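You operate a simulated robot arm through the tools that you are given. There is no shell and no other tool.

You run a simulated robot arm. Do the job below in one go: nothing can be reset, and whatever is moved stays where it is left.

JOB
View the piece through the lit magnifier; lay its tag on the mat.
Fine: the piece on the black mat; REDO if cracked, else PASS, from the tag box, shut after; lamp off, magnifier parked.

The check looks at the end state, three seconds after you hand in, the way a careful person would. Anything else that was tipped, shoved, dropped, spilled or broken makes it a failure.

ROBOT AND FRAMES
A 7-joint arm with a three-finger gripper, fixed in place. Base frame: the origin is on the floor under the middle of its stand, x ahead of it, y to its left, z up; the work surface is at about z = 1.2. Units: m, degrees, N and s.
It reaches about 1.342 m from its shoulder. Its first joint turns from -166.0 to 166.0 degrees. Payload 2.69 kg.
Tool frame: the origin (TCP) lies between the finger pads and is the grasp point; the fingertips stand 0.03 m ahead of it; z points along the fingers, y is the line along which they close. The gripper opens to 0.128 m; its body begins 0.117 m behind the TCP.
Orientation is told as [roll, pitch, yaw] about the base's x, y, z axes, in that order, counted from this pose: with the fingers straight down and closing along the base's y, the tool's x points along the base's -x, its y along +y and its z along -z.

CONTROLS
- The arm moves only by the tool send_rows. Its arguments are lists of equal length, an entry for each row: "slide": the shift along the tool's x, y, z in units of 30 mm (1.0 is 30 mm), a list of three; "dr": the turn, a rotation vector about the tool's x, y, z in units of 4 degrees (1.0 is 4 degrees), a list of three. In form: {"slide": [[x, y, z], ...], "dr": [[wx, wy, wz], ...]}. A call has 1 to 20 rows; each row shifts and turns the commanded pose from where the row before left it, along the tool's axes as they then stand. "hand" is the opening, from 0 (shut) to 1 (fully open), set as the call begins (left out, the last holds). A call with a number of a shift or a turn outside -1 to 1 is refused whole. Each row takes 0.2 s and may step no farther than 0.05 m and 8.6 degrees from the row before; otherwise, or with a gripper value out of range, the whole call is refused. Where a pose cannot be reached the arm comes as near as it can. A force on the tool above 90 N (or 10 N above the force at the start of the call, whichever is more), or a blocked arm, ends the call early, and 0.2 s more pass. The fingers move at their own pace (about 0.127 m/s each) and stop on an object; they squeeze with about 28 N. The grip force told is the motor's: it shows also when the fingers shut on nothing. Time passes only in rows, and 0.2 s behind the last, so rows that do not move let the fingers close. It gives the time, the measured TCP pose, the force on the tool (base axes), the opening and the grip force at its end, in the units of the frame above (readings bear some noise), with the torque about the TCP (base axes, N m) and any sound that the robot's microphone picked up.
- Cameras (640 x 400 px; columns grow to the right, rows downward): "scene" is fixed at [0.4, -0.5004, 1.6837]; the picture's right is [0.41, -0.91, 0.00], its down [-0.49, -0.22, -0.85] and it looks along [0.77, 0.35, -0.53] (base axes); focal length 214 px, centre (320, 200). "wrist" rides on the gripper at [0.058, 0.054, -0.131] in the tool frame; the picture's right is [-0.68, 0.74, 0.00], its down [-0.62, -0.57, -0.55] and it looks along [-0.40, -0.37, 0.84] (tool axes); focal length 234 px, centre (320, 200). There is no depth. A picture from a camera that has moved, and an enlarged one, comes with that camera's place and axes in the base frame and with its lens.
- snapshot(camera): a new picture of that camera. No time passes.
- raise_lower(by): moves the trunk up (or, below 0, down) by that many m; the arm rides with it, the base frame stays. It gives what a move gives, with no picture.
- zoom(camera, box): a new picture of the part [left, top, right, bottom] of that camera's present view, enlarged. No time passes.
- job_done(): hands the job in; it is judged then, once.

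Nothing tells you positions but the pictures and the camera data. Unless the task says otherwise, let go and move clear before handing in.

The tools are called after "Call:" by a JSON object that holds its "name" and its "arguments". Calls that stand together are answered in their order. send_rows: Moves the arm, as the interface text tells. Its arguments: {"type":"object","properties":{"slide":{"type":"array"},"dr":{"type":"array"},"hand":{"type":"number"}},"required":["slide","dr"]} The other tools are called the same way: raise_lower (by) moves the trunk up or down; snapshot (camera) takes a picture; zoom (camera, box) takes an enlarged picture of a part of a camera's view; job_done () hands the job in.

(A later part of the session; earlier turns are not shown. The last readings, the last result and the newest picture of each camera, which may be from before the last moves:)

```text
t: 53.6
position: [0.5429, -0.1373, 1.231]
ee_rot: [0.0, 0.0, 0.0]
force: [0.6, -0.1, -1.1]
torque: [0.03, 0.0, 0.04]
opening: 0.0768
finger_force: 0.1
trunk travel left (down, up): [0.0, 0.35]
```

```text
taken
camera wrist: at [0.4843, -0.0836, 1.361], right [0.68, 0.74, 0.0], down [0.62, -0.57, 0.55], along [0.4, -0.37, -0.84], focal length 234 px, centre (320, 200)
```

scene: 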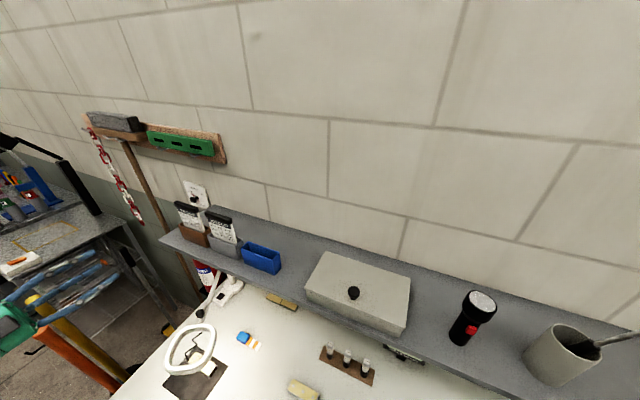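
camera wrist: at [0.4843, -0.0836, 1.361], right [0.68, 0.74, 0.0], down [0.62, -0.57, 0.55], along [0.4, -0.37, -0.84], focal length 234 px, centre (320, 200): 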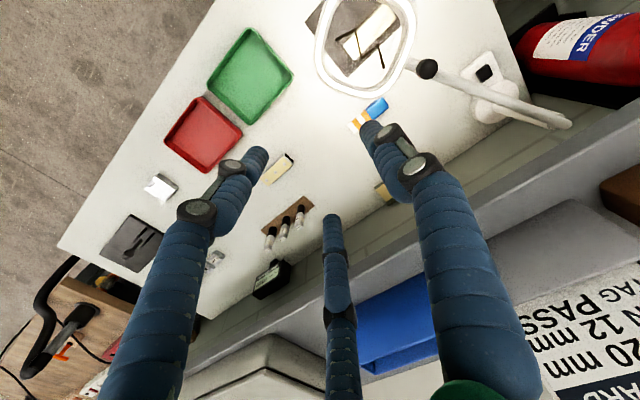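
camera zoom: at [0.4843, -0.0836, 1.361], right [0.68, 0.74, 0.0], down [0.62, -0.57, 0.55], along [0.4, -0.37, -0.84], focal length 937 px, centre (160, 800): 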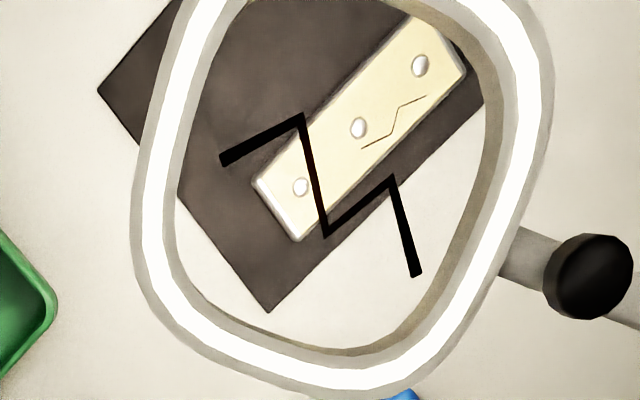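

The piece seen through the lit lens is cracked, so the tag must be REDO. Now I'll retrace my path to re-grip the rod and park the magnifier first, since it hangs over the mat.

Call:
{"name": "send_rows", "arguments": {"slide": [[0.148, 0.943, -0.034], [0.148, 0.943, -0.034], [0.148, 0.943, -0.034], [0.148, 0.943, -0.034], [0.148, 0.943, -0.034], [0.148, 0.943, -0.034], [0.148, 0.943, -0.034], [0.148, 0.943, -0.034], [0.148, 0.943, -0.034], [0.148, 0.943, -0.034], [0.148, 0.943, -0.034]], "dr": [[0, 0, 0], [0, 0, 0], [0, 0, 0], [0, 0, 0], [0, 0, 0], [0, 0, 0], [0, 0, 0], [0, 0, 0], [0, 0, 0], [0, 0, 0], [0, 0, 0]]}}

Call:
{"name": "send_rows", "arguments": {"slide": [[0, 0, 0], [0, 0, 0], [0, 0, 0], [0, 0, 0], [0, 0, 0], [0, 0, 0], [0, 0, 0], [0, 0, 0], [0, 0, 0], [0, 0, 0], [0, 0, 0], [0, 0, 0], [0, 0, 0], [0, 0, 0], [0, 0, 0], [0, 0, 0], [0, 0, 0], [0, 0, 0]], "dr": [[-0.962, -0.962, 0.962], [-0.962, -0.962, 0.962], [-0.962, -0.962, 0.962], [-0.962, -0.962, 0.962], [-0.962, -0.962, 0.962], [-0.962, -0.962, 0.962], [-0.962, -0.962, 0.962], [-0.962, -0.962, 0.962], [-0.962, -0.962, 0.962], [-0.962, -0.962, 0.962], [-0.962, -0.962, 0.962], [-0.962, -0.962, 0.962], [-0.962, -0.962, 0.962], [-0.962, -0.962, 0.962], [-0.962, -0.962, 0.962], [-0.962, -0.962, 0.962], [-0.962, -0.962, 0.962], [-0.962, -0.962, 0.962]]}}

Call:
{"name": "snapshot", "arguments": {"camera": "wrist"}}

```text
t: 56.0
position: [0.4935, 0.175, 1.2426]
ee_rot: [0.1, 0.0, 0.0]
force: [-0.3, -0.7, -0.3]
torque: [0.04, -0.01, 0.05]
opening: 0.0766
finger_force: 0.0
trunk travel left (down, up): [0.0, 0.35]
```

```text
t: 59.8
position: [0.4931, 0.1736, 1.2553]
ee_rot: [78.7, -9.0, -79.4]
force: [0.4, 0.0, -0.1]
torque: [0.02, 0.04, 0.0]
opening: 0.0767
finger_force: 0.1
out of reach, approached as far as the arm can: row 16, 17, 18
trunk travel left (down, up): [0.0, 0.35]
```

```text
taken
camera wrist: at [0.3657, 0.2206, 1.3242], right [0.24, -0.52, 0.82], down [-0.51, -0.79, -0.35], along [0.82, -0.34, -0.46], focal length 234 px, centre (320, 200)
```

wrist: 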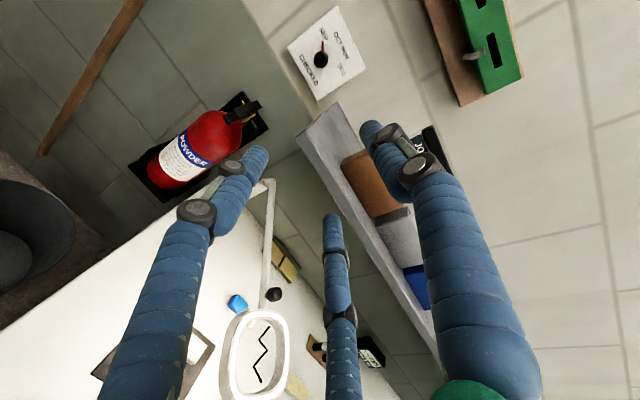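

The arm stopped about 15° short of the wanted orientation (a joint limit on this branch). I'll try the yaw part in free air, without descending, and see whether the pose becomes reachable.

Call:
{"name": "send_rows", "arguments": {"slide": [[0, 0, 0], [0, 0, 0], [0, 0, 0], [0, 0, 0], [0, 0, 0], [0, 0, 0], [0, 0, 0]], "dr": [[0, -1, 0], [0, -1, 0], [0, -1, 0], [0, -1, 0], [0, -1, 0], [0, -1, 0], [0, -1, 0]]}}

Call:
{"name": "snapshot", "arguments": {"camera": "scene"}}

```text
t: 61.4
position: [0.5006, 0.1729, 1.2905]
ee_rot: [83.8, -13.6, -107.5]
force: [0.7, -0.7, -0.3]
torque: [0.03, 0.0, -0.01]
opening: 0.0767
finger_force: 0.0
out of reach, approached as far as the arm can: row 2, 3, 4, 5, 6, 7
trunk travel left (down, up): [0.0, 0.35]
```

```text
taken
```

scene: 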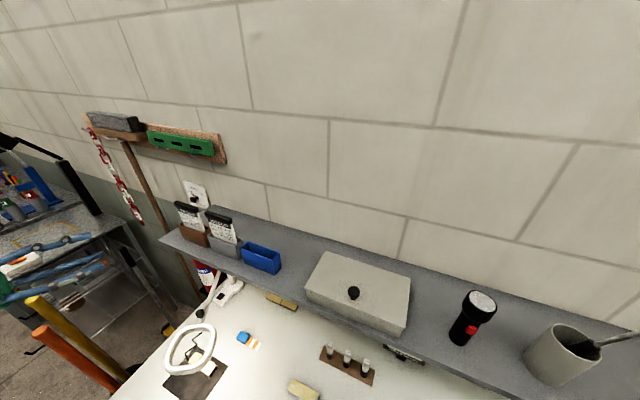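

This branch keeps hitting a joint limit, so I'll return to the fingers-down orientation and instead park the ring by pushing it with closed fingertips in the tilted pose that worked for the switch.

Call:
{"name": "send_rows", "arguments": {"slide": [[0, 0, 0], [0, 0, 0], [0, 0, 0], [0, 0, 0], [0, 0, 0], [0, 0, 0], [0, 0, 0]], "dr": [[0, 1, 0], [0, 1, 0], [0, 1, 0], [0, 1, 0], [0, 1, 0], [0, 1, 0], [0, 1, 0]]}}

Call:
{"name": "send_rows", "arguments": {"slide": [[0, 0, 0], [0, 0, 0], [0, 0, 0], [0, 0, 0], [0, 0, 0], [0, 0, 0], [0, 0, 0], [0, 0, 0], [0, 0, 0], [0, 0, 0], [0, 0, 0], [0, 0, 0], [0, 0, 0], [0, 0, 0], [0, 0, 0], [0, 0, 0], [0, 0, 0], [0, 0, 0]], "dr": [[0.962, 0.962, -0.962], [0.962, 0.962, -0.962], [0.962, 0.962, -0.962], [0.962, 0.962, -0.962], [0.962, 0.962, -0.962], [0.962, 0.962, -0.962], [0.962, 0.962, -0.962], [0.962, 0.962, -0.962], [0.962, 0.962, -0.962], [0.962, 0.962, -0.962], [0.962, 0.962, -0.962], [0.962, 0.962, -0.962], [0.962, 0.962, -0.962], [0.962, 0.962, -0.962], [0.962, 0.962, -0.962], [0.962, 0.962, -0.962], [0.962, 0.962, -0.962], [0.962, 0.962, -0.962]]}}

Call:
{"name": "snapshot", "arguments": {"camera": "wrist"}}

```text
t: 63.0
position: [0.5015, 0.1734, 1.2895]
ee_rot: [78.7, -8.9, -79.3]
force: [-0.1, 0.2, 0.5]
torque: [0.0, 0.01, 0.03]
opening: 0.0769
finger_force: 0.0
trunk travel left (down, up): [0.0, 0.35]
```

```text
t: 66.8
position: [0.5009, 0.1731, 1.2916]
ee_rot: [-9.2, 11.2, 8.9]
force: [1.0, -0.2, 0.1]
torque: [0.01, -0.05, 0.01]
opening: 0.0768
finger_force: 0.2
trunk travel left (down, up): [0.0, 0.35]
```

```text
taken
camera wrist: at [0.4564, 0.2411, 1.4198], right [0.52, 0.82, -0.25], down [0.79, -0.35, 0.5], along [0.32, -0.46, -0.83], focal length 234 px, centre (320, 200)
```

wrist: 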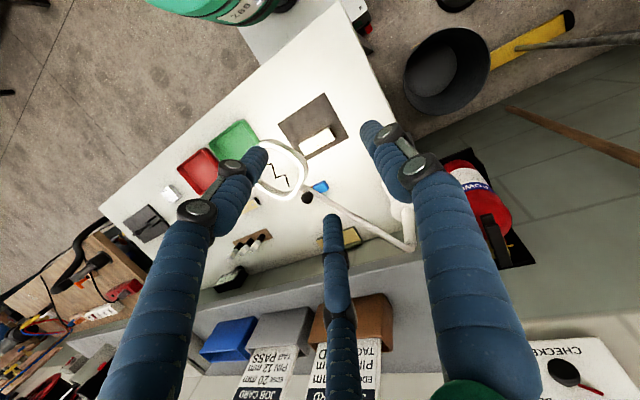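

The pose resets to whatever was reached, so I'll correct the small orientation error, close the fingers, and pitch to about -52° in free air before descending beside the ring.

Call:
{"name": "send_rows", "arguments": {"slide": [[0, 0, 0], [0, 0, 0], [0, 0, 0], [0, 0, 0], [0, 0, 0], [0, 0, 0], [0, 0, 0], [0, 0, 0], [0, 0, 0], [0, 0, 0], [0, 0, 0], [0, 0, 0], [0, 0, 0], [0, 0, 0], [0, 0, 0], [0, 0, 0]], "dr": [[-0.836, -0.871, 0.813], [-0.836, -0.871, 0.813], [-0.836, -0.871, 0.813], [0, -1, 0], [0, -1, 0], [0, -1, 0], [0, -1, 0], [0, -1, 0], [0, -1, 0], [0, -1, 0], [0, -1, 0], [0, -1, 0], [0, -1, 0], [0, -1, 0], [0, -1, 0], [0, -1, 0]], "hand": 0}}

Call:
{"name": "snapshot", "arguments": {"camera": "wrist"}}

```text
t: 70.2
position: [0.5009, 0.1732, 1.2906]
ee_rot: [0.2, -51.8, -0.1]
force: [0.1, 0.4, 0.2]
torque: [-0.04, 0.03, -0.02]
opening: 0.0021
finger_force: 28.5
trunk travel left (down, up): [0.0, 0.35]
```

```text
taken
camera wrist: at [0.3623, 0.2275, 1.3242], right [0.42, 0.74, 0.53], down [-0.05, -0.57, 0.82], along [0.91, -0.37, -0.2], focal length 234 px, centre (320, 200)
```

wrist: 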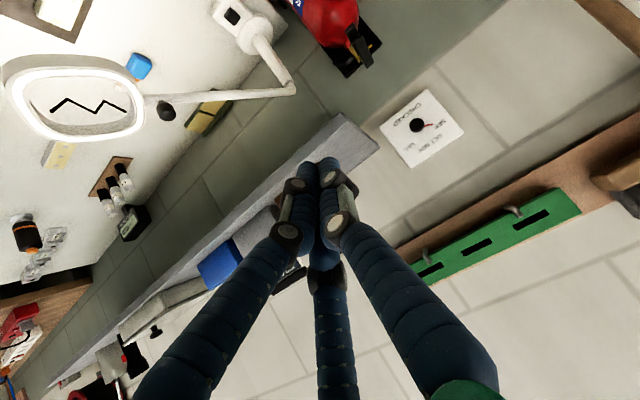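

Orientation is right and the ring centre checks out near [0.51, -0.035]. I'll descend to a point beside the ring on its +y side.

Call:
{"name": "send_rows", "arguments": {"slide": [[0.941, -0.178, 0.499], [0.941, -0.178, 0.499], [0.941, -0.178, 0.499], [0.941, -0.178, 0.499], [0.941, -0.178, 0.499], [0.941, -0.178, 0.499], [0.941, -0.178, 0.499], [0.941, -0.178, 0.499], [0.941, -0.178, 0.499], [0, 0, 0]], "dr": [[0, 0, 0], [0, 0, 0], [0, 0, 0], [0, 0, 0], [0, 0, 0], [0, 0, 0], [0, 0, 0], [0, 0, 0], [0, 0, 0], [0, 0, 0]]}}

Call:
{"name": "snapshot", "arguments": {"camera": "wrist"}}

Call:
{"name": "zoom", "arguments": {"camera": "scene", "box": [100, 290, 276, 400]}}

```text
t: 72.4
position: [0.4522, 0.1255, 1.007]
ee_rot: [0.1, -51.9, -0.2]
force: [-0.2, 0.3, -0.2]
torque: [-0.02, 0.02, -0.02]
opening: 0.0023
finger_force: 27.7
trunk travel left (down, up): [0.0, 0.35]
```

```text
taken
camera wrist: at [0.3127, 0.1795, 1.0416], right [0.42, 0.74, 0.53], down [-0.05, -0.57, 0.82], along [0.91, -0.37, -0.2], focal length 234 px, centre (320, 200)
```

wrist: 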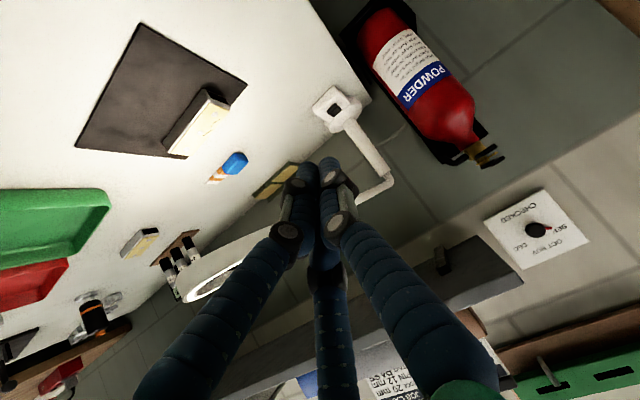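

```text
3.64 times, centred on (188, 345) of scene
camera zoom: at [0.4, -0.5004, 1.6837], right [0.41, -0.91, 0.0], down [-0.49, -0.22, -0.85], along [0.77, 0.35, -0.53], focal length 780 px, centre (800, -327)
```

zoom: 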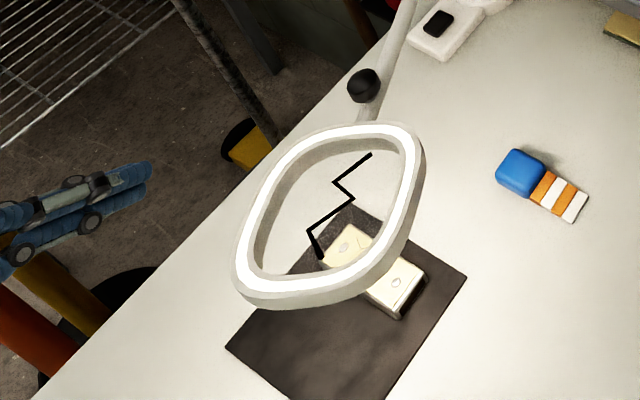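

The closed fingers are beside the ring at its height. I'll begin pushing the ring back along its arc, a few steps first.

Call:
{"name": "send_rows", "arguments": {"slide": [[-0.13, -0.783, 0.166], [-0.13, -0.783, 0.166], [-0.13, -0.783, 0.166], [-0.128, -0.79, 0.162], [-0.163, -0.773, 0.207], [0, 0, 0]], "dr": [[0, 0, 0], [0, 0, 0], [0, 0, 0], [0, 0, 0], [0, 0, 0], [0, 0, 0]]}}

Call:
{"name": "zoom", "arguments": {"camera": "scene", "box": [100, 290, 276, 400]}}

Call:
{"name": "snapshot", "arguments": {"camera": "wrist"}}

```text
t: 73.8
position: [0.4837, 0.0076, 1.0075]
ee_rot: [-0.1, -51.9, 0.0]
force: [-0.1, -0.5, -0.2]
torque: [0.0, -0.04, -0.02]
opening: 0.0022
finger_force: 27.9
trunk travel left (down, up): [0.0, 0.35]
```

```text
3.64 times, centred on (188, 345) of scene
camera zoom: at [0.4, -0.5004, 1.6837], right [0.41, -0.91, 0.0], down [-0.49, -0.22, -0.85], along [0.77, 0.35, -0.53], focal length 780 px, centre (800, -327)
```

zoom: 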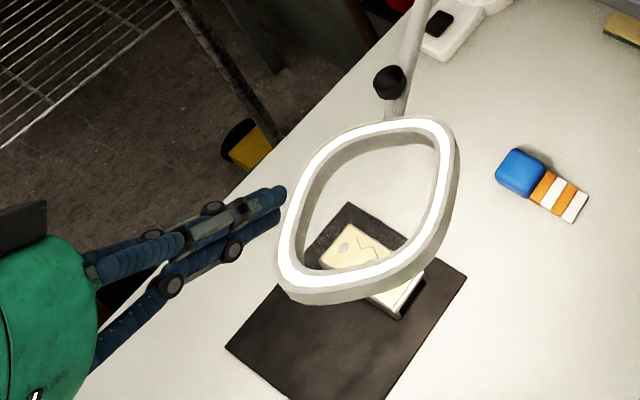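

```text
taken
camera wrist: at [0.3449, 0.0621, 1.0415], right [0.42, 0.74, 0.53], down [-0.05, -0.57, 0.82], along [0.91, -0.37, -0.2], focal length 234 px, centre (320, 200)
```

wrist: 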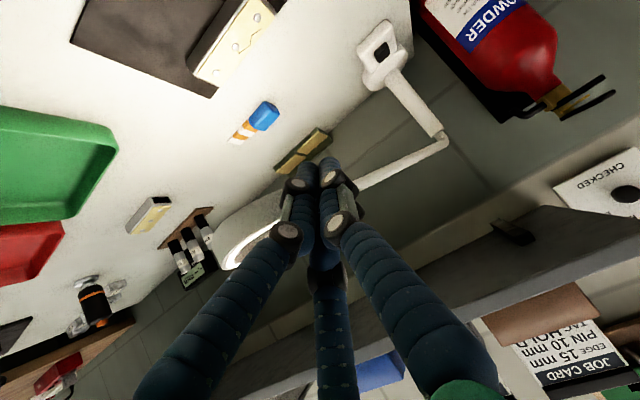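

The ring is moving under the push (and the magnified crack vanished from the lens as it left the piece). I'll continue along the arc.

Call:
{"name": "send_rows", "arguments": {"slide": [[-0.196, -0.753, 0.249], [-0.227, -0.73, 0.288], [-0.258, -0.703, 0.328], [-0.286, -0.67, 0.364], [-0.315, -0.637, 0.401], [0, 0, 0]], "dr": [[0, 0, 0], [0, 0, 0], [0, 0, 0], [0, 0, 0], [0, 0, 0], [0, 0, 0]]}}

Call:
{"name": "snapshot", "arguments": {"camera": "scene"}}

Call:
{"name": "snapshot", "arguments": {"camera": "wrist"}}

```text
t: 75.2
position: [0.546, -0.0969, 1.007]
ee_rot: [0.1, -52.0, -0.1]
force: [0.1, -0.2, -0.1]
torque: [0.0, 0.01, -0.02]
opening: 0.002
finger_force: 27.6
trunk travel left (down, up): [0.0, 0.35]
```

```text
taken
```

scene: 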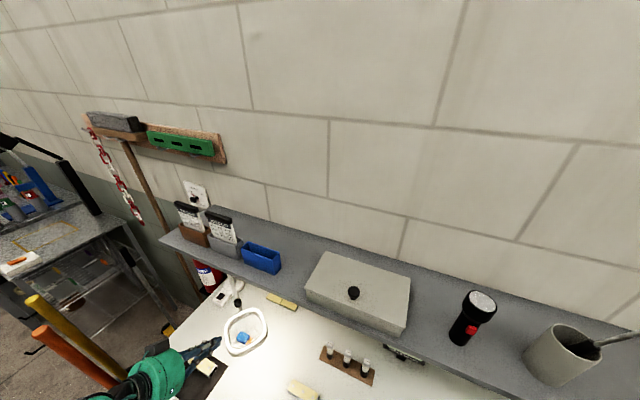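

```text
taken
camera wrist: at [0.4066, -0.0424, 1.0413], right [0.42, 0.74, 0.53], down [-0.05, -0.57, 0.82], along [0.91, -0.37, -0.2], focal length 234 px, centre (320, 200)
```

wrist: 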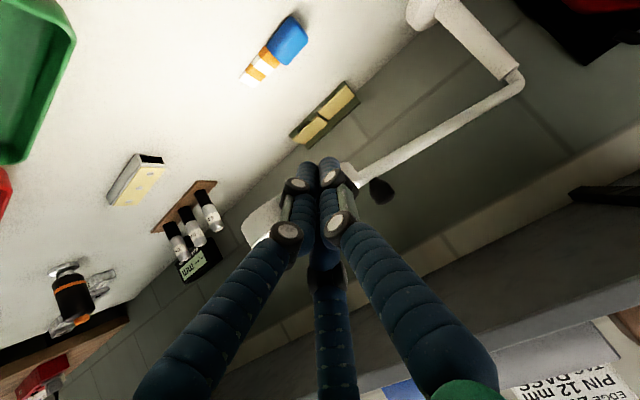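

The ring keeps following with almost no force. I'll continue toward the shelf.

Call:
{"name": "send_rows", "arguments": {"slide": [[-0.342, -0.6, 0.435], [-0.367, -0.56, 0.466], [-0.391, -0.517, 0.498], [0, 0, 0]], "dr": [[0, 0, 0], [0, 0, 0], [0, 0, 0], [0, 0, 0]]}}

Call:
{"name": "zoom", "arguments": {"camera": "scene", "box": [190, 250, 320, 330]}}

Call:
{"name": "snapshot", "arguments": {"camera": "wrist"}}

```text
t: 76.2
position: [0.6008, -0.1463, 1.0073]
ee_rot: [0.0, -52.0, -0.1]
force: [0.0, 0.5, -0.4]
torque: [0.0, 0.02, 0.01]
opening: 0.0023
finger_force: 27.4
trunk travel left (down, up): [0.0, 0.35]
```

```text
4.92 times, centred on (255, 290) of scene
camera zoom: at [0.4, -0.5004, 1.6837], right [0.41, -0.91, 0.0], down [-0.49, -0.22, -0.85], along [0.77, 0.35, -0.53], focal length 1056 px, centre (640, -243)
```

zoom: 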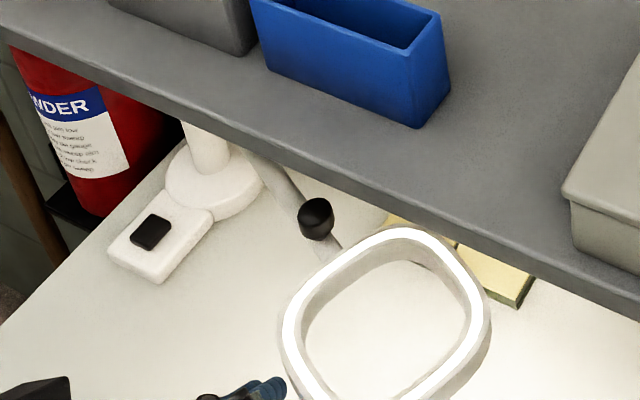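

```text
taken
camera wrist: at [0.461, -0.0931, 1.0418], right [0.42, 0.74, 0.53], down [-0.05, -0.57, 0.82], along [0.91, -0.37, -0.2], focal length 234 px, centre (320, 200)
```

wrist: 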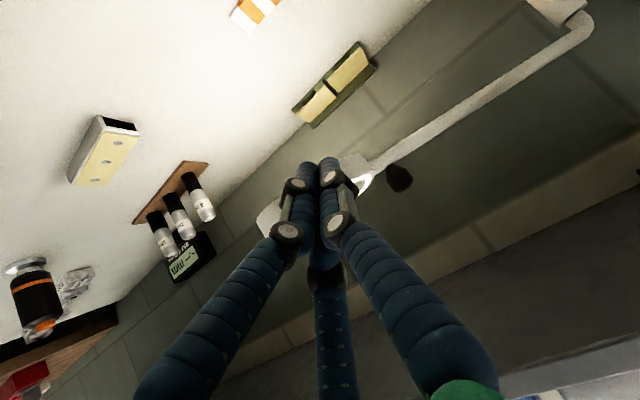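

Nearly under the shelf. Two more arc steps, then compare with the original parked picture.

Call:
{"name": "send_rows", "arguments": {"slide": [[-0.412, -0.473, 0.524], [-0.431, -0.423, 0.548], [0, 0, 0]], "dr": [[0, 0, 0], [0, 0, 0], [0, 0, 0]]}}

Call:
{"name": "zoom", "arguments": {"camera": "scene", "box": [190, 250, 320, 330]}}

```text
t: 77.0
position: [0.6403, -0.1738, 1.0081]
ee_rot: [0.1, -51.9, -0.1]
force: [0.7, -0.3, -0.6]
torque: [0.01, -0.04, 0.01]
opening: 0.0024
finger_force: 28.0
trunk travel left (down, up): [0.0, 0.35]
```

```text
4.92 times, centred on (255, 290) of scene
camera zoom: at [0.4, -0.5004, 1.6837], right [0.41, -0.91, 0.0], down [-0.49, -0.22, -0.85], along [0.77, 0.35, -0.53], focal length 1056 px, centre (640, -243)
```

zoom: 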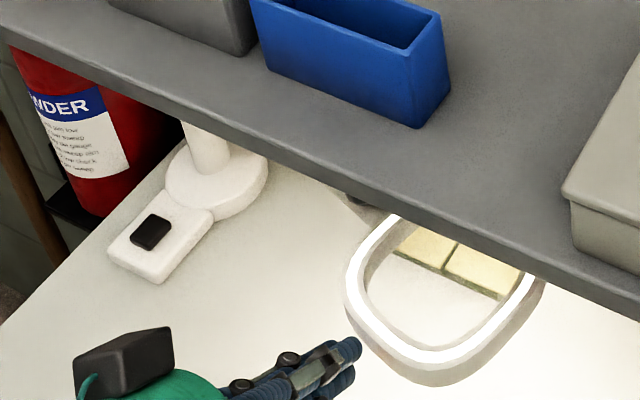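

Still a little short of the parked place; one more step, then compare.

Call:
{"name": "send_rows", "arguments": {"slide": [[-0.449, -0.373, 0.571], [0, 0, 0]], "dr": [[0, 0, 0], [0, 0, 0]]}}

Call:
{"name": "zoom", "arguments": {"camera": "scene", "box": [190, 250, 320, 330]}}

Call:
{"name": "snapshot", "arguments": {"camera": "wrist"}}

```text
t: 77.6
position: [0.662, -0.1856, 1.0077]
ee_rot: [0.0, -51.9, -0.1]
force: [0.5, -0.4, -0.5]
torque: [-0.02, 0.0, 0.03]
opening: 0.0021
finger_force: 27.9
trunk travel left (down, up): [0.0, 0.35]
```

```text
4.92 times, centred on (255, 290) of scene
camera zoom: at [0.4, -0.5004, 1.6837], right [0.41, -0.91, 0.0], down [-0.49, -0.22, -0.85], along [0.77, 0.35, -0.53], focal length 1056 px, centre (640, -243)
```

zoom: 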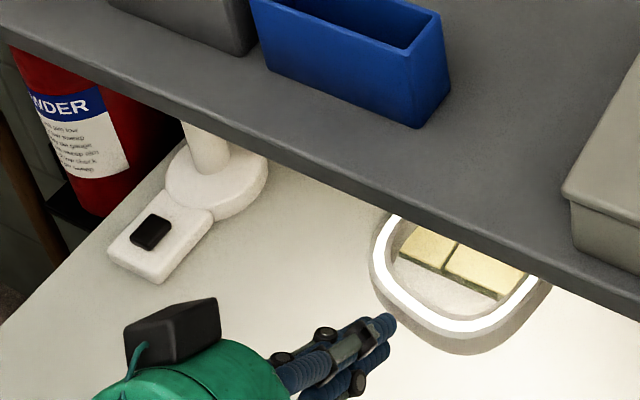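

```text
taken
camera wrist: at [0.5227, -0.1315, 1.0423], right [0.42, 0.74, 0.53], down [-0.05, -0.57, 0.82], along [0.91, -0.37, -0.2], focal length 234 px, centre (320, 200)
```

wrist: 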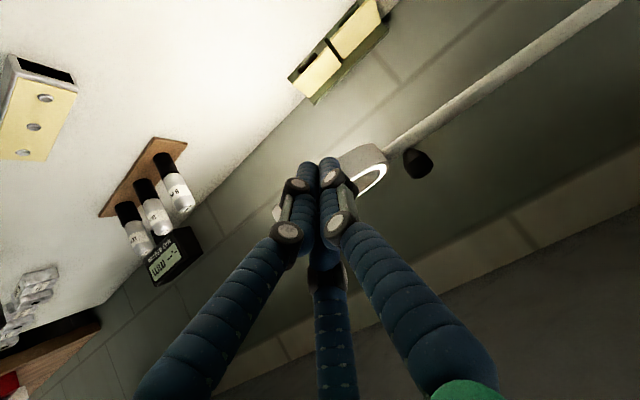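

About one more 4° step remains to match the original picture.

Call:
{"name": "send_rows", "arguments": {"slide": [[-0.244, -0.17, 0.31], [-0.244, -0.17, 0.31], [0, 0, 0]], "dr": [[0, 0, 0], [0, 0, 0], [0, 0, 0]]}}

Call:
{"name": "zoom", "arguments": {"camera": "scene", "box": [190, 250, 320, 330]}}

```text
t: 78.4
position: [0.6853, -0.1965, 1.0071]
ee_rot: [0.1, -52.0, -0.1]
force: [0.1, 0.2, 0.3]
torque: [0.04, 0.0, -0.03]
opening: 0.0019
finger_force: 28.1
trunk travel left (down, up): [0.0, 0.35]
```

```text
4.92 times, centred on (255, 290) of scene
camera zoom: at [0.4, -0.5004, 1.6837], right [0.41, -0.91, 0.0], down [-0.49, -0.22, -0.85], along [0.77, 0.35, -0.53], focal length 1056 px, centre (640, -243)
```

zoom: 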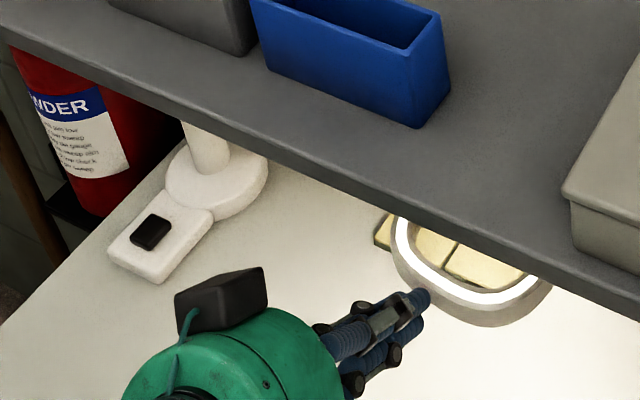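

Within about 6 mm of the original; a final small nudge.

Call:
{"name": "send_rows", "arguments": {"slide": [[-0.12, -0.08, 0.15], [0, 0, 0]], "dr": [[0, 0, 0], [0, 0, 0]]}}

Call:
{"name": "zoom", "arguments": {"camera": "scene", "box": [190, 250, 320, 330]}}

```text
t: 79.0
position: [0.6902, -0.1985, 1.0083]
ee_rot: [0.1, -51.9, -0.1]
force: [0.1, 0.2, 0.4]
torque: [0.04, 0.06, -0.01]
opening: 0.0021
finger_force: 28.2
trunk travel left (down, up): [0.0, 0.35]
```

```text
4.92 times, centred on (255, 290) of scene
camera zoom: at [0.4, -0.5004, 1.6837], right [0.41, -0.91, 0.0], down [-0.49, -0.22, -0.85], along [0.77, 0.35, -0.53], focal length 1056 px, centre (640, -243)
```

zoom: 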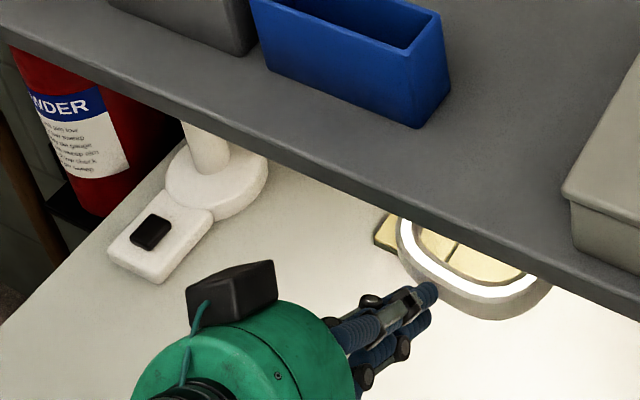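

The ring matches its original parked position. I'll back away and go to the lamp switch, as before, to turn the lamp off.

Call:
{"name": "send_rows", "arguments": {"slide": [[0, 0, -0.9], [0, 0, -0.9], [0, 0, -0.9], [0, 0, 0], [0.255, 0.998, 0.205], [0.255, 0.998, 0.205], [0.255, 0.998, 0.205], [0.255, 0.998, 0.205], [0.255, 0.998, 0.205], [0.255, 0.998, 0.205], [0.255, 0.998, 0.205], [0.255, 0.998, 0.205], [0.255, 0.998, 0.205], [0.255, 0.998, 0.205], [0.255, 0.998, 0.205], [-0.107, 0, 0.95], [-0.107, 0, 0.95], [-0.107, 0, 0.95], [0, 0, 0]], "dr": [[0, 0, 0], [0, 0, 0], [0, 0, 0], [0, 0.98, 0], [0, 0, 0], [0, 0, 0], [0, 0, 0], [0, 0, 0], [0, 0, 0], [0, 0, 0], [0, 0, 0], [0, 0, 0], [0, 0, 0], [0, 0, 0], [0, 0, 0], [0, 0, 0], [0, 0, 0], [0, 0, 0], [0, 0, 0]]}}

Call:
{"name": "zoom", "arguments": {"camera": "scene", "box": [180, 240, 340, 340]}}

Call:
{"name": "snapshot", "arguments": {"camera": "wrist"}}

```text
t: 83.0
position: [0.6906, 0.1304, 0.8968]
ee_rot: [0.1, -48.1, -0.2]
force: [1.4, 0.1, -0.3]
torque: [-0.02, -0.03, -0.01]
opening: 0.0023
finger_force: 27.7
trunk travel left (down, up): [0.0, 0.35]
```

```text
4.00 times, centred on (260, 290) of scene
camera zoom: at [0.4, -0.5004, 1.6837], right [0.41, -0.91, 0.0], down [-0.49, -0.22, -0.85], along [0.77, 0.35, -0.53], focal length 858 px, centre (560, -160)
```

zoom: 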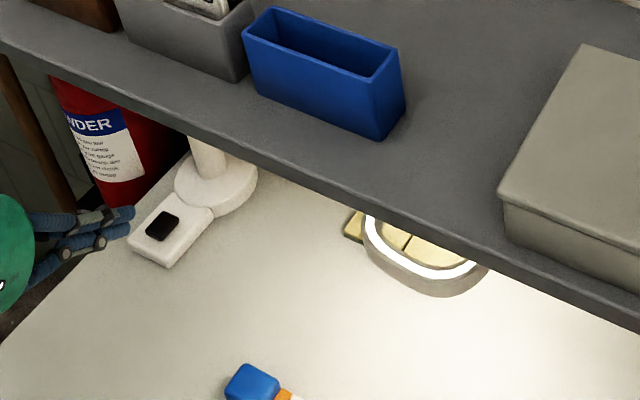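

```text
taken
camera wrist: at [0.5548, 0.1852, 0.9419], right [0.45, 0.74, 0.5], down [0.0, -0.57, 0.82], along [0.89, -0.37, -0.26], focal length 234 px, centre (320, 200)
```

wrist: 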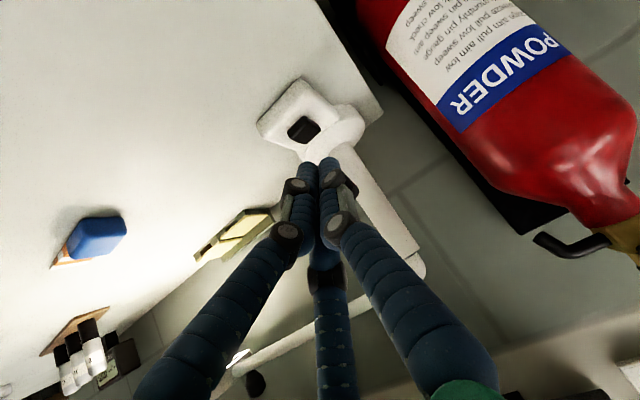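

At the approach point above the switch again. I'll do the same descent to just above the button.

Call:
{"name": "send_rows", "arguments": {"slide": [[-0.11, 0.093, 0.717], [-0.11, 0.093, 0.717], [0.131, 0, 0.252], [0, 0, 0]], "dr": [[0, 0, 0], [0, 0, 0], [0, 0, 0], [0, 0, 0]]}}

Call:
{"name": "send_rows", "arguments": {"slide": [[0.0495, 0, 0.0446], [0.0495, 0, 0.0446], [0, 0, 0]], "dr": [[0, 0, 0], [0, 0, 0], [0, 0, 0]]}}

Call:
{"name": "zoom", "arguments": {"camera": "scene", "box": [180, 260, 260, 310]}}

```text
t: 84.0
position: [0.73, 0.1371, 0.8676]
ee_rot: [0.0, -48.0, -0.1]
force: [-0.4, 0.3, 0.7]
torque: [0.0, 0.01, -0.02]
opening: 0.0024
finger_force: 28.2
trunk travel left (down, up): [0.0, 0.35]
```

```text
t: 84.8
position: [0.7302, 0.1376, 0.8629]
ee_rot: [0.0, -48.0, -0.1]
force: [0.5, 0.1, 1.1]
torque: [-0.02, 0.0, 0.01]
opening: 0.0022
finger_force: 28.2
trunk travel left (down, up): [0.0, 0.35]
```

```text
8.00 times, centred on (220, 285) of scene
camera zoom: at [0.4, -0.5004, 1.6837], right [0.41, -0.91, 0.0], down [-0.49, -0.22, -0.85], along [0.77, 0.35, -0.53], focal length 1716 px, centre (1120, -480)
```

zoom: 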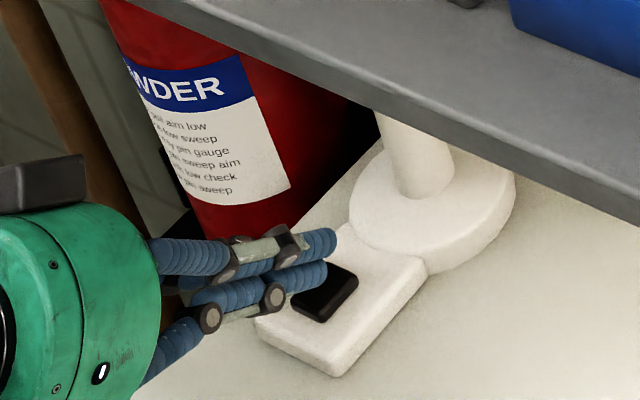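

Positioned over the button; I'll continue the slow press until the click.

Call:
{"name": "send_rows", "arguments": {"slide": [[0.0495, 0, 0.0446], [0.0495, 0, 0.0446], [0.0495, 0, 0.0446], [0, 0, 0]], "dr": [[0, 0, 0], [0, 0, 0], [0, 0, 0], [0, 0, 0]]}}

Call:
{"name": "zoom", "arguments": {"camera": "scene", "box": [180, 240, 340, 340]}}

```text
t: 85.8
position: [0.7304, 0.1371, 0.8567]
ee_rot: [0.1, -48.0, -0.2]
force: [-0.5, -0.6, 0.9]
torque: [0.02, -0.01, 0.01]
opening: 0.0022
finger_force: 28.2
trunk travel left (down, up): [0.0, 0.35]
```

```text
4.00 times, centred on (260, 290) of scene
camera zoom: at [0.4, -0.5004, 1.6837], right [0.41, -0.91, 0.0], down [-0.49, -0.22, -0.85], along [0.77, 0.35, -0.53], focal length 858 px, centre (560, -160)
```

zoom: 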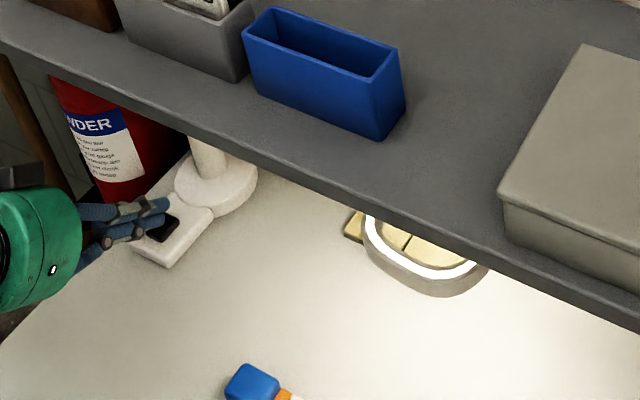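

No click yet; I'll press another millimetre or two.

Call:
{"name": "send_rows", "arguments": {"slide": [[0.0372, 0, 0.0335], [0, 0, 0]], "dr": [[0, 0, 0], [0, 0, 0]]}}

Call:
{"name": "zoom", "arguments": {"camera": "scene", "box": [180, 240, 340, 340]}}

```text
t: 86.4
position: [0.7305, 0.1363, 0.8561]
ee_rot: [0.0, -47.9, -0.1]
force: [0.2, -0.5, 2.0]
torque: [-0.03, -0.02, 0.0]
opening: 0.0024
finger_force: 28.0
trunk travel left (down, up): [0.0, 0.35]
heard: click
```

```text
4.00 times, centred on (260, 290) of scene
camera zoom: at [0.4, -0.5004, 1.6837], right [0.41, -0.91, 0.0], down [-0.49, -0.22, -0.85], along [0.77, 0.35, -0.53], focal length 858 px, centre (560, -160)
```

zoom: 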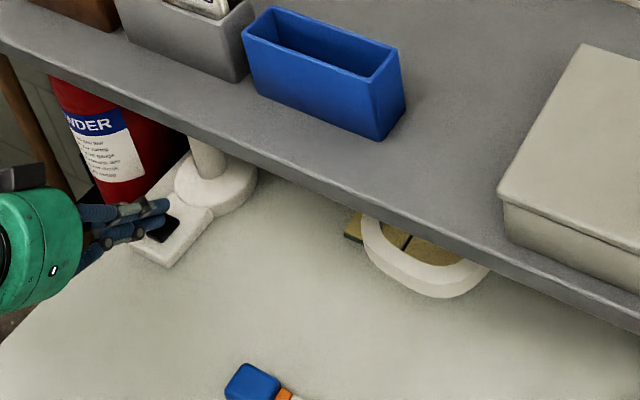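

A click and the lamp is off, with the magnifier parked. Now I'll retreat from the switch, rise in front of the shelf, and go look closely at the lidded box.

Call:
{"name": "send_rows", "arguments": {"slide": [[-0.5, 0, -0.45], [0, 0, -1], [0, 0, -1], [0, 0, -1], [0, 0, -1], [0, 0, -1], [0, -0.9, -0.5], [0, -0.9, -0.5], [0, -0.9, -0.5], [0, -0.9, -0.5], [0, -0.9, -0.5], [0, -0.9, -0.5], [0, -0.9, 0], [0, -0.9, 0], [0, -0.9, 0], [0, -0.9, 0]], "dr": [[0, 0, 0], [0, 0, 0], [0, 0, 0], [0, 0, 0], [0, 0, 0], [0, 0, 0], [0, 0, 0], [0, 0, 0], [0, 0, 0], [0, 0, 0], [0, 0, 0], [0, 0, 0], [0, 0, 0], [0, 0, 0], [0, 0, 0], [0, 0, 0]]}}

Call:
{"name": "snapshot", "arguments": {"camera": "scene"}}

Call:
{"name": "snapshot", "arguments": {"camera": "wrist"}}

```text
t: 89.8
position: [0.5513, -0.1334, 1.0373]
ee_rot: [0.0, -47.9, -0.1]
force: [-0.1, 0.5, 0.4]
torque: [-0.01, -0.01, -0.02]
opening: 0.0021
finger_force: 27.9
trunk travel left (down, up): [0.0, 0.35]
```

```text
taken
```

scene: 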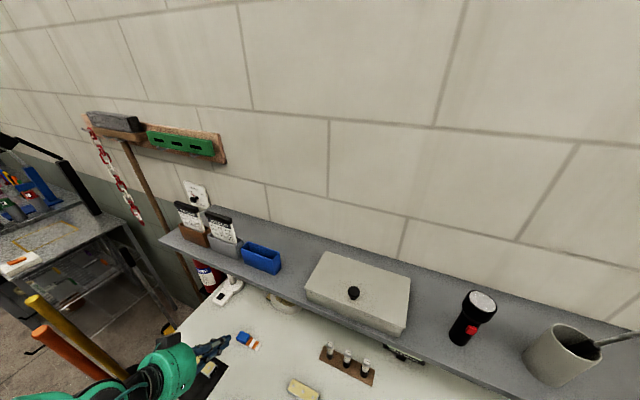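

```text
taken
camera wrist: at [0.4151, -0.0796, 1.081], right [0.45, 0.74, 0.5], down [0.0, -0.57, 0.82], along [0.89, -0.37, -0.26], focal length 234 px, centre (320, 200)
```

wrist: 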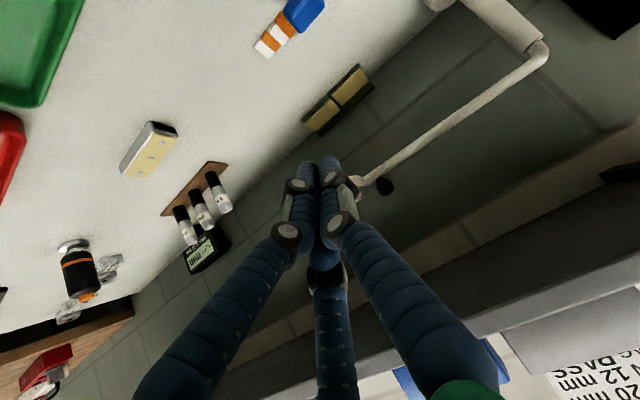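

I'll raise the trunk so the arm works comfortably above the shelf, then move over to view the box from the front and above.

Call:
{"name": "raise_lower", "arguments": {"by": 0.3}}

Call:
{"name": "send_rows", "arguments": {"slide": [[-0.341, -0.909, -0.165], [-0.341, -0.909, -0.165], [-0.341, -0.909, -0.165], [-0.341, -0.909, -0.165], [-0.341, -0.909, -0.165], [-0.341, -0.909, -0.165], [-0.341, -0.909, -0.165], [-0.341, -0.909, -0.165], [-0.341, -0.909, -0.165], [-0.341, -0.909, -0.165], [-0.341, -0.909, -0.165], [0, 0, 0]], "dr": [[0, 0, 0], [0, 0, 0], [0, 0, 0], [0, 0, 0], [0, 0, 0], [0, 0, 0], [0, 0, 0], [0, 0, 0], [0, 0, 0], [0, 0, 0], [0, 0, 0], [0, 0, 0]]}}

Call:
{"name": "snapshot", "arguments": {"camera": "wrist"}}

Call:
{"name": "zoom", "arguments": {"camera": "wrist", "box": [190, 20, 350, 120]}}

```text
t: 92.8
position: [0.5503, -0.1343, 1.3371]
ee_rot: [0.0, -48.1, -0.1]
force: [-0.3, 0.4, -0.2]
torque: [0.0, 0.03, 0.0]
opening: 0.0022
finger_force: 27.9
trunk travel left (down, up): [-0.3, 0.05]
```

```text
t: 95.4
position: [0.585, -0.4351, 1.4572]
ee_rot: [0.0, -48.0, -0.1]
force: [0.9, -0.4, 0.1]
torque: [0.01, 0.02, 0.02]
opening: 0.0024
finger_force: 27.8
trunk travel left (down, up): [-0.3, 0.05]
```

```text
taken
camera wrist: at [0.4488, -0.3817, 1.5015], right [0.45, 0.74, 0.5], down [0.0, -0.57, 0.82], along [0.89, -0.37, -0.26], focal length 234 px, centre (320, 200)
```

wrist: 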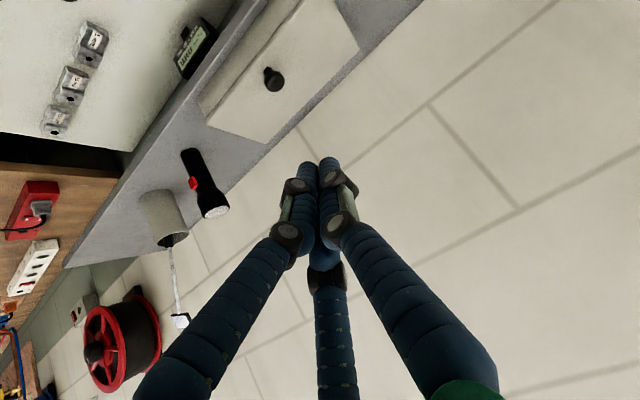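

```text
4.00 times, centred on (270, 70) of wrist
camera zoom: at [0.4488, -0.3817, 1.5015], right [0.45, 0.74, 0.5], down [0.0, -0.57, 0.82], along [0.89, -0.37, -0.26], focal length 937 px, centre (520, 720)
```

zoom: 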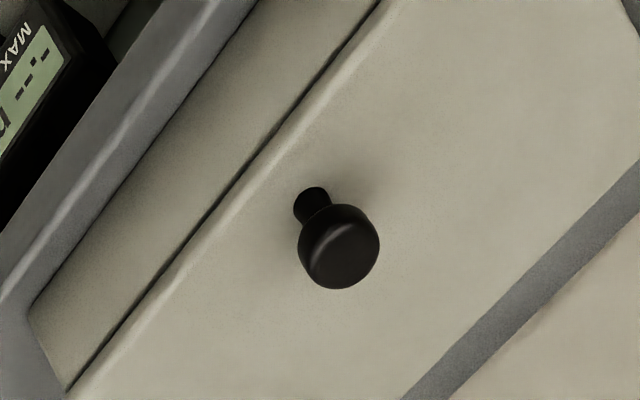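

The knob stands near the front edge of the lid, which suggests a lid hinged at the back. I'll take close views to fix the knob's position and the lid details.

Call:
{"name": "zoom", "arguments": {"camera": "scene", "box": [314, 262, 394, 312]}}

Call:
{"name": "zoom", "arguments": {"camera": "scene", "box": [295, 240, 423, 340]}}

Call:
{"name": "zoom", "arguments": {"camera": "wrist", "box": [255, 55, 303, 105]}}

Call:
{"name": "zoom", "arguments": {"camera": "wrist", "box": [190, 0, 382, 120]}}

```text
8.00 times, centred on (354, 287) of scene
camera zoom: at [0.4, -0.5004, 1.6837], right [0.41, -0.91, 0.0], down [-0.49, -0.22, -0.85], along [0.77, 0.35, -0.53], focal length 1716 px, centre (48, -496)
```

zoom: 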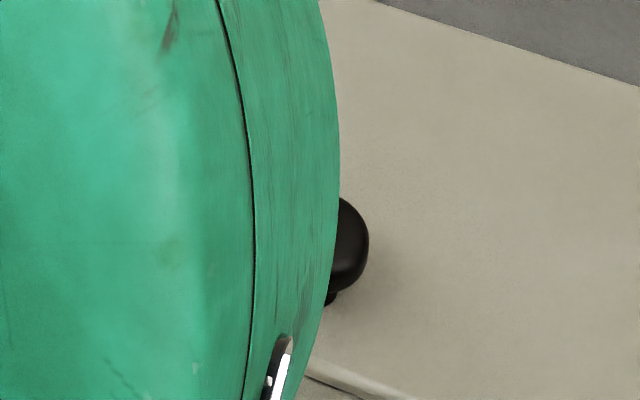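

```text
4.00 times, centred on (359, 290) of scene
camera zoom: at [0.4, -0.5004, 1.6837], right [0.41, -0.91, 0.0], down [-0.49, -0.22, -0.85], along [0.77, 0.35, -0.53], focal length 858 px, centre (164, -160)
```

zoom: 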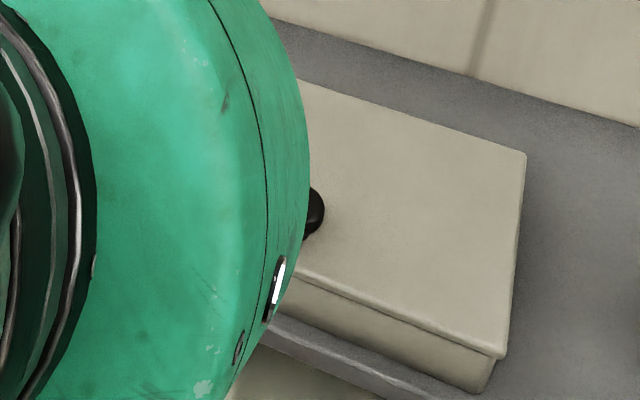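

```text
8.00 times, centred on (279, 80) of wrist
camera zoom: at [0.4488, -0.3817, 1.5015], right [0.45, 0.74, 0.5], down [0.0, -0.57, 0.82], along [0.89, -0.37, -0.26], focal length 1873 px, centre (648, 1160)
```

zoom: 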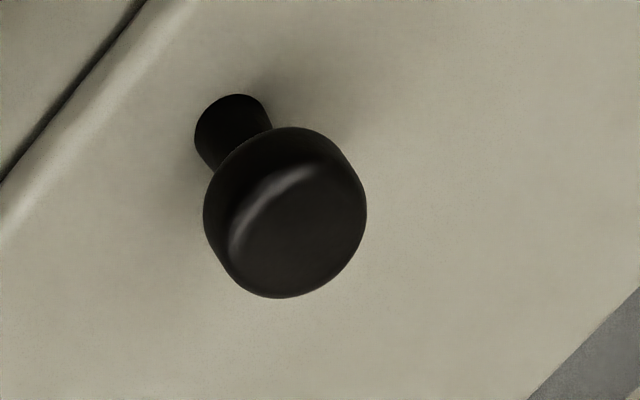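

```text
3.33 times, centred on (286, 60) of wrist
camera zoom: at [0.4488, -0.3817, 1.5015], right [0.45, 0.74, 0.5], down [0.0, -0.57, 0.82], along [0.89, -0.37, -0.26], focal length 781 px, centre (433, 667)
```

zoom: 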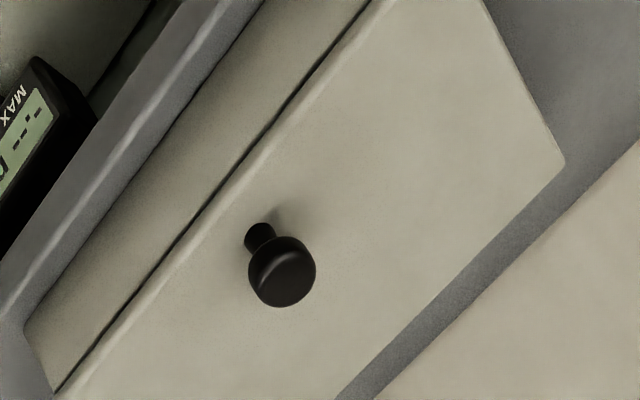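

I want the knob height precisely, so I'll take a near-level view from in front of the shelf with open fingers.

Call:
{"name": "send_rows", "arguments": {"slide": [[0.883, 0.561, 0.43], [0.883, 0.561, 0.43], [0.883, 0.561, 0.43], [0.883, 0.561, 0.43], [0.883, 0.561, 0.43], [0.883, 0.561, 0.43], [0, 0, 0]], "dr": [[0, 0, 0], [0, 0, 0], [0, 0, 0], [0, 0, 0], [0, 0, 0], [0, 0, 0], [0, 0, 0]], "hand": 1}}

Call:
{"name": "snapshot", "arguments": {"camera": "wrist"}}

Call:
{"name": "zoom", "arguments": {"camera": "wrist", "box": [230, 180, 358, 260]}}

Call:
{"name": "zoom", "arguments": {"camera": "scene", "box": [295, 240, 423, 340]}}

```text
t: 97.0
position: [0.5376, -0.3323, 1.2874]
ee_rot: [0.0, -48.0, -0.1]
force: [0.1, -0.8, -0.2]
torque: [-0.05, -0.03, 0.0]
opening: 0.128
finger_force: 0.0
trunk travel left (down, up): [-0.3, 0.05]
```

```text
taken
camera wrist: at [0.4009, -0.2785, 1.3307], right [0.45, 0.74, 0.5], down [0.0, -0.57, 0.82], along [0.89, -0.37, -0.26], focal length 234 px, centre (320, 200)
```

wrist: 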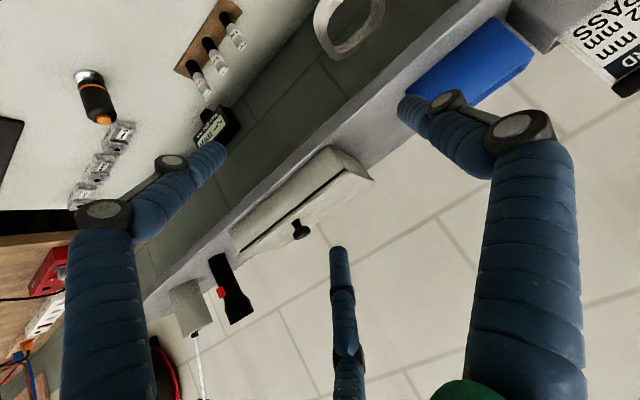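

```text
5.00 times, centred on (294, 220) of wrist
camera zoom: at [0.4009, -0.2785, 1.3307], right [0.45, 0.74, 0.5], down [0.0, -0.57, 0.82], along [0.89, -0.37, -0.26], focal length 1171 px, centre (450, 100)
```

zoom: 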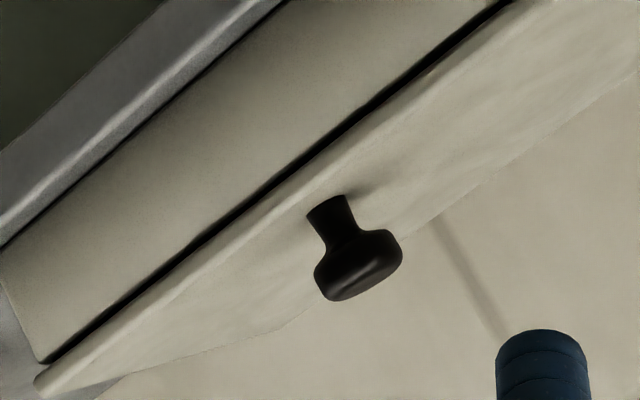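

```text
4.00 times, centred on (359, 290) of scene
camera zoom: at [0.4, -0.5004, 1.6837], right [0.41, -0.91, 0.0], down [-0.49, -0.22, -0.85], along [0.77, 0.35, -0.53], focal length 858 px, centre (164, -160)
```

zoom: 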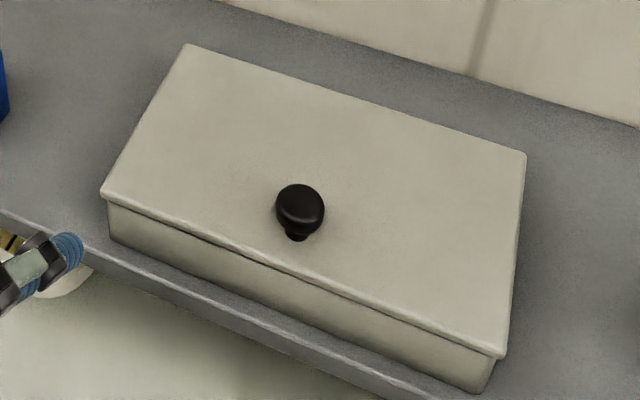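

Knob head is at about [0.688, -0.449, 1.27], lid top z≈1.245, lid x 0.668–0.798. I'll rise, reduce the tilt to 20°, and come above the knob with fingers slightly open.

Call:
{"name": "send_rows", "arguments": {"slide": [[-0.743, 0, -0.669], [-0.743, 0, -0.669], [-0.743, 0, -0.669], [0, 0, 0], [0, 0, 0], [0, 0, 0], [0, 0, 0], [0, 0, 0], [0, 0, 0], [0, 0, 0], [-0.88, -0.975, 0.43], [-0.88, -0.975, 0.43], [-0.88, -0.975, 0.43], [-0.88, -0.975, 0.43], [0, 0, 0]], "dr": [[0, 0, 0], [0, 0, 0], [0, 0, 0], [0, 1, 0], [0, 1, 0], [0, 1, 0], [0, 1, 0], [0, 1, 0], [0, 1, 0], [0, 1, 0], [0, 0, 0], [0, 0, 0], [0, 0, 0], [0, 0, 0], [0, 0, 0]], "hand": 0.4}}

Call:
{"name": "snapshot", "arguments": {"camera": "wrist"}}

Call:
{"name": "snapshot", "arguments": {"camera": "scene"}}

```text
t: 100.2
position: [0.6535, -0.4491, 1.3655]
ee_rot: [0.0, -19.9, 0.1]
force: [0.3, -0.8, 0.8]
torque: [-0.04, 0.05, -0.01]
opening: 0.0513
finger_force: 0.0
trunk travel left (down, up): [-0.3, 0.05]
```

```text
taken
camera wrist: at [0.5546, -0.396, 1.4677], right [0.64, 0.74, 0.23], down [0.39, -0.57, 0.73], along [0.67, -0.37, -0.65], focal length 234 px, centre (320, 200)
```

wrist: 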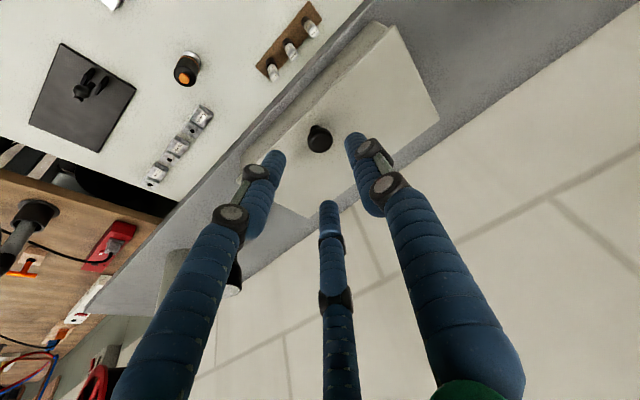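

```text
taken
```

scene: 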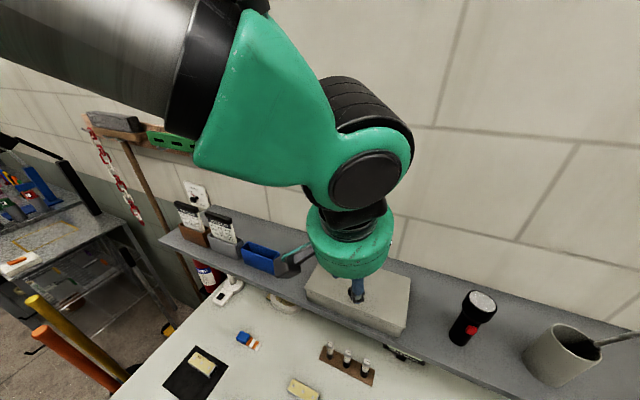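

The knob is exactly where predicted, centred between the fingers. I'll descend along the tool axis toward it.

Call:
{"name": "send_rows", "arguments": {"slide": [[-0.01, 0, 0.897], [-0.01, 0, 0.897], [0, 0, 0.5], [0, 0, 0]], "dr": [[0, 0, 0], [0, 0, 0], [0, 0, 0], [0, 0, 0]]}}

Call:
{"name": "snapshot", "arguments": {"camera": "wrist"}}

Call:
{"name": "zoom", "arguments": {"camera": "scene", "box": [300, 240, 428, 340]}}

```text
t: 101.2
position: [0.6773, -0.4504, 1.3]
ee_rot: [0.0, -20.0, 0.1]
force: [0.8, -0.9, 0.3]
torque: [0.04, 0.0, 0.01]
opening: 0.0511
finger_force: 0.0
trunk travel left (down, up): [-0.3, 0.05]
```

```text
taken
camera wrist: at [0.5778, -0.3954, 1.403], right [0.64, 0.74, 0.23], down [0.39, -0.57, 0.73], along [0.67, -0.37, -0.65], focal length 234 px, centre (320, 200)
```

wrist: 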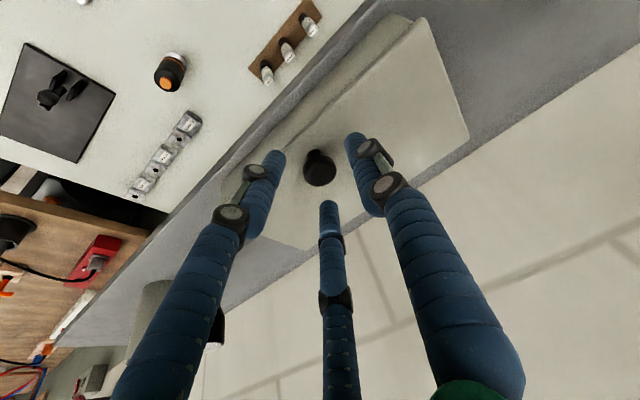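

```text
4.00 times, centred on (364, 290) of scene
camera zoom: at [0.4, -0.5004, 1.6837], right [0.41, -0.91, 0.0], down [-0.49, -0.22, -0.85], along [0.77, 0.35, -0.53], focal length 858 px, centre (144, -160)
```

zoom: 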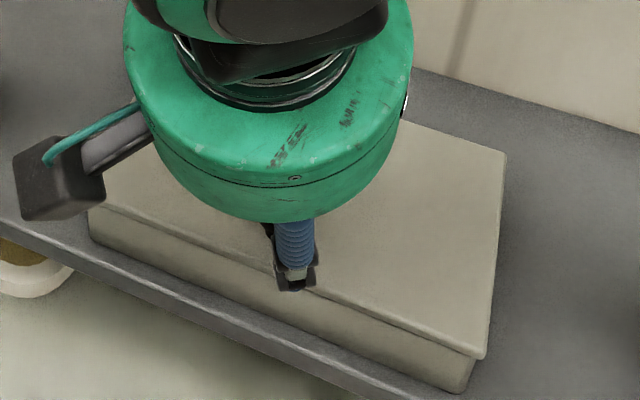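

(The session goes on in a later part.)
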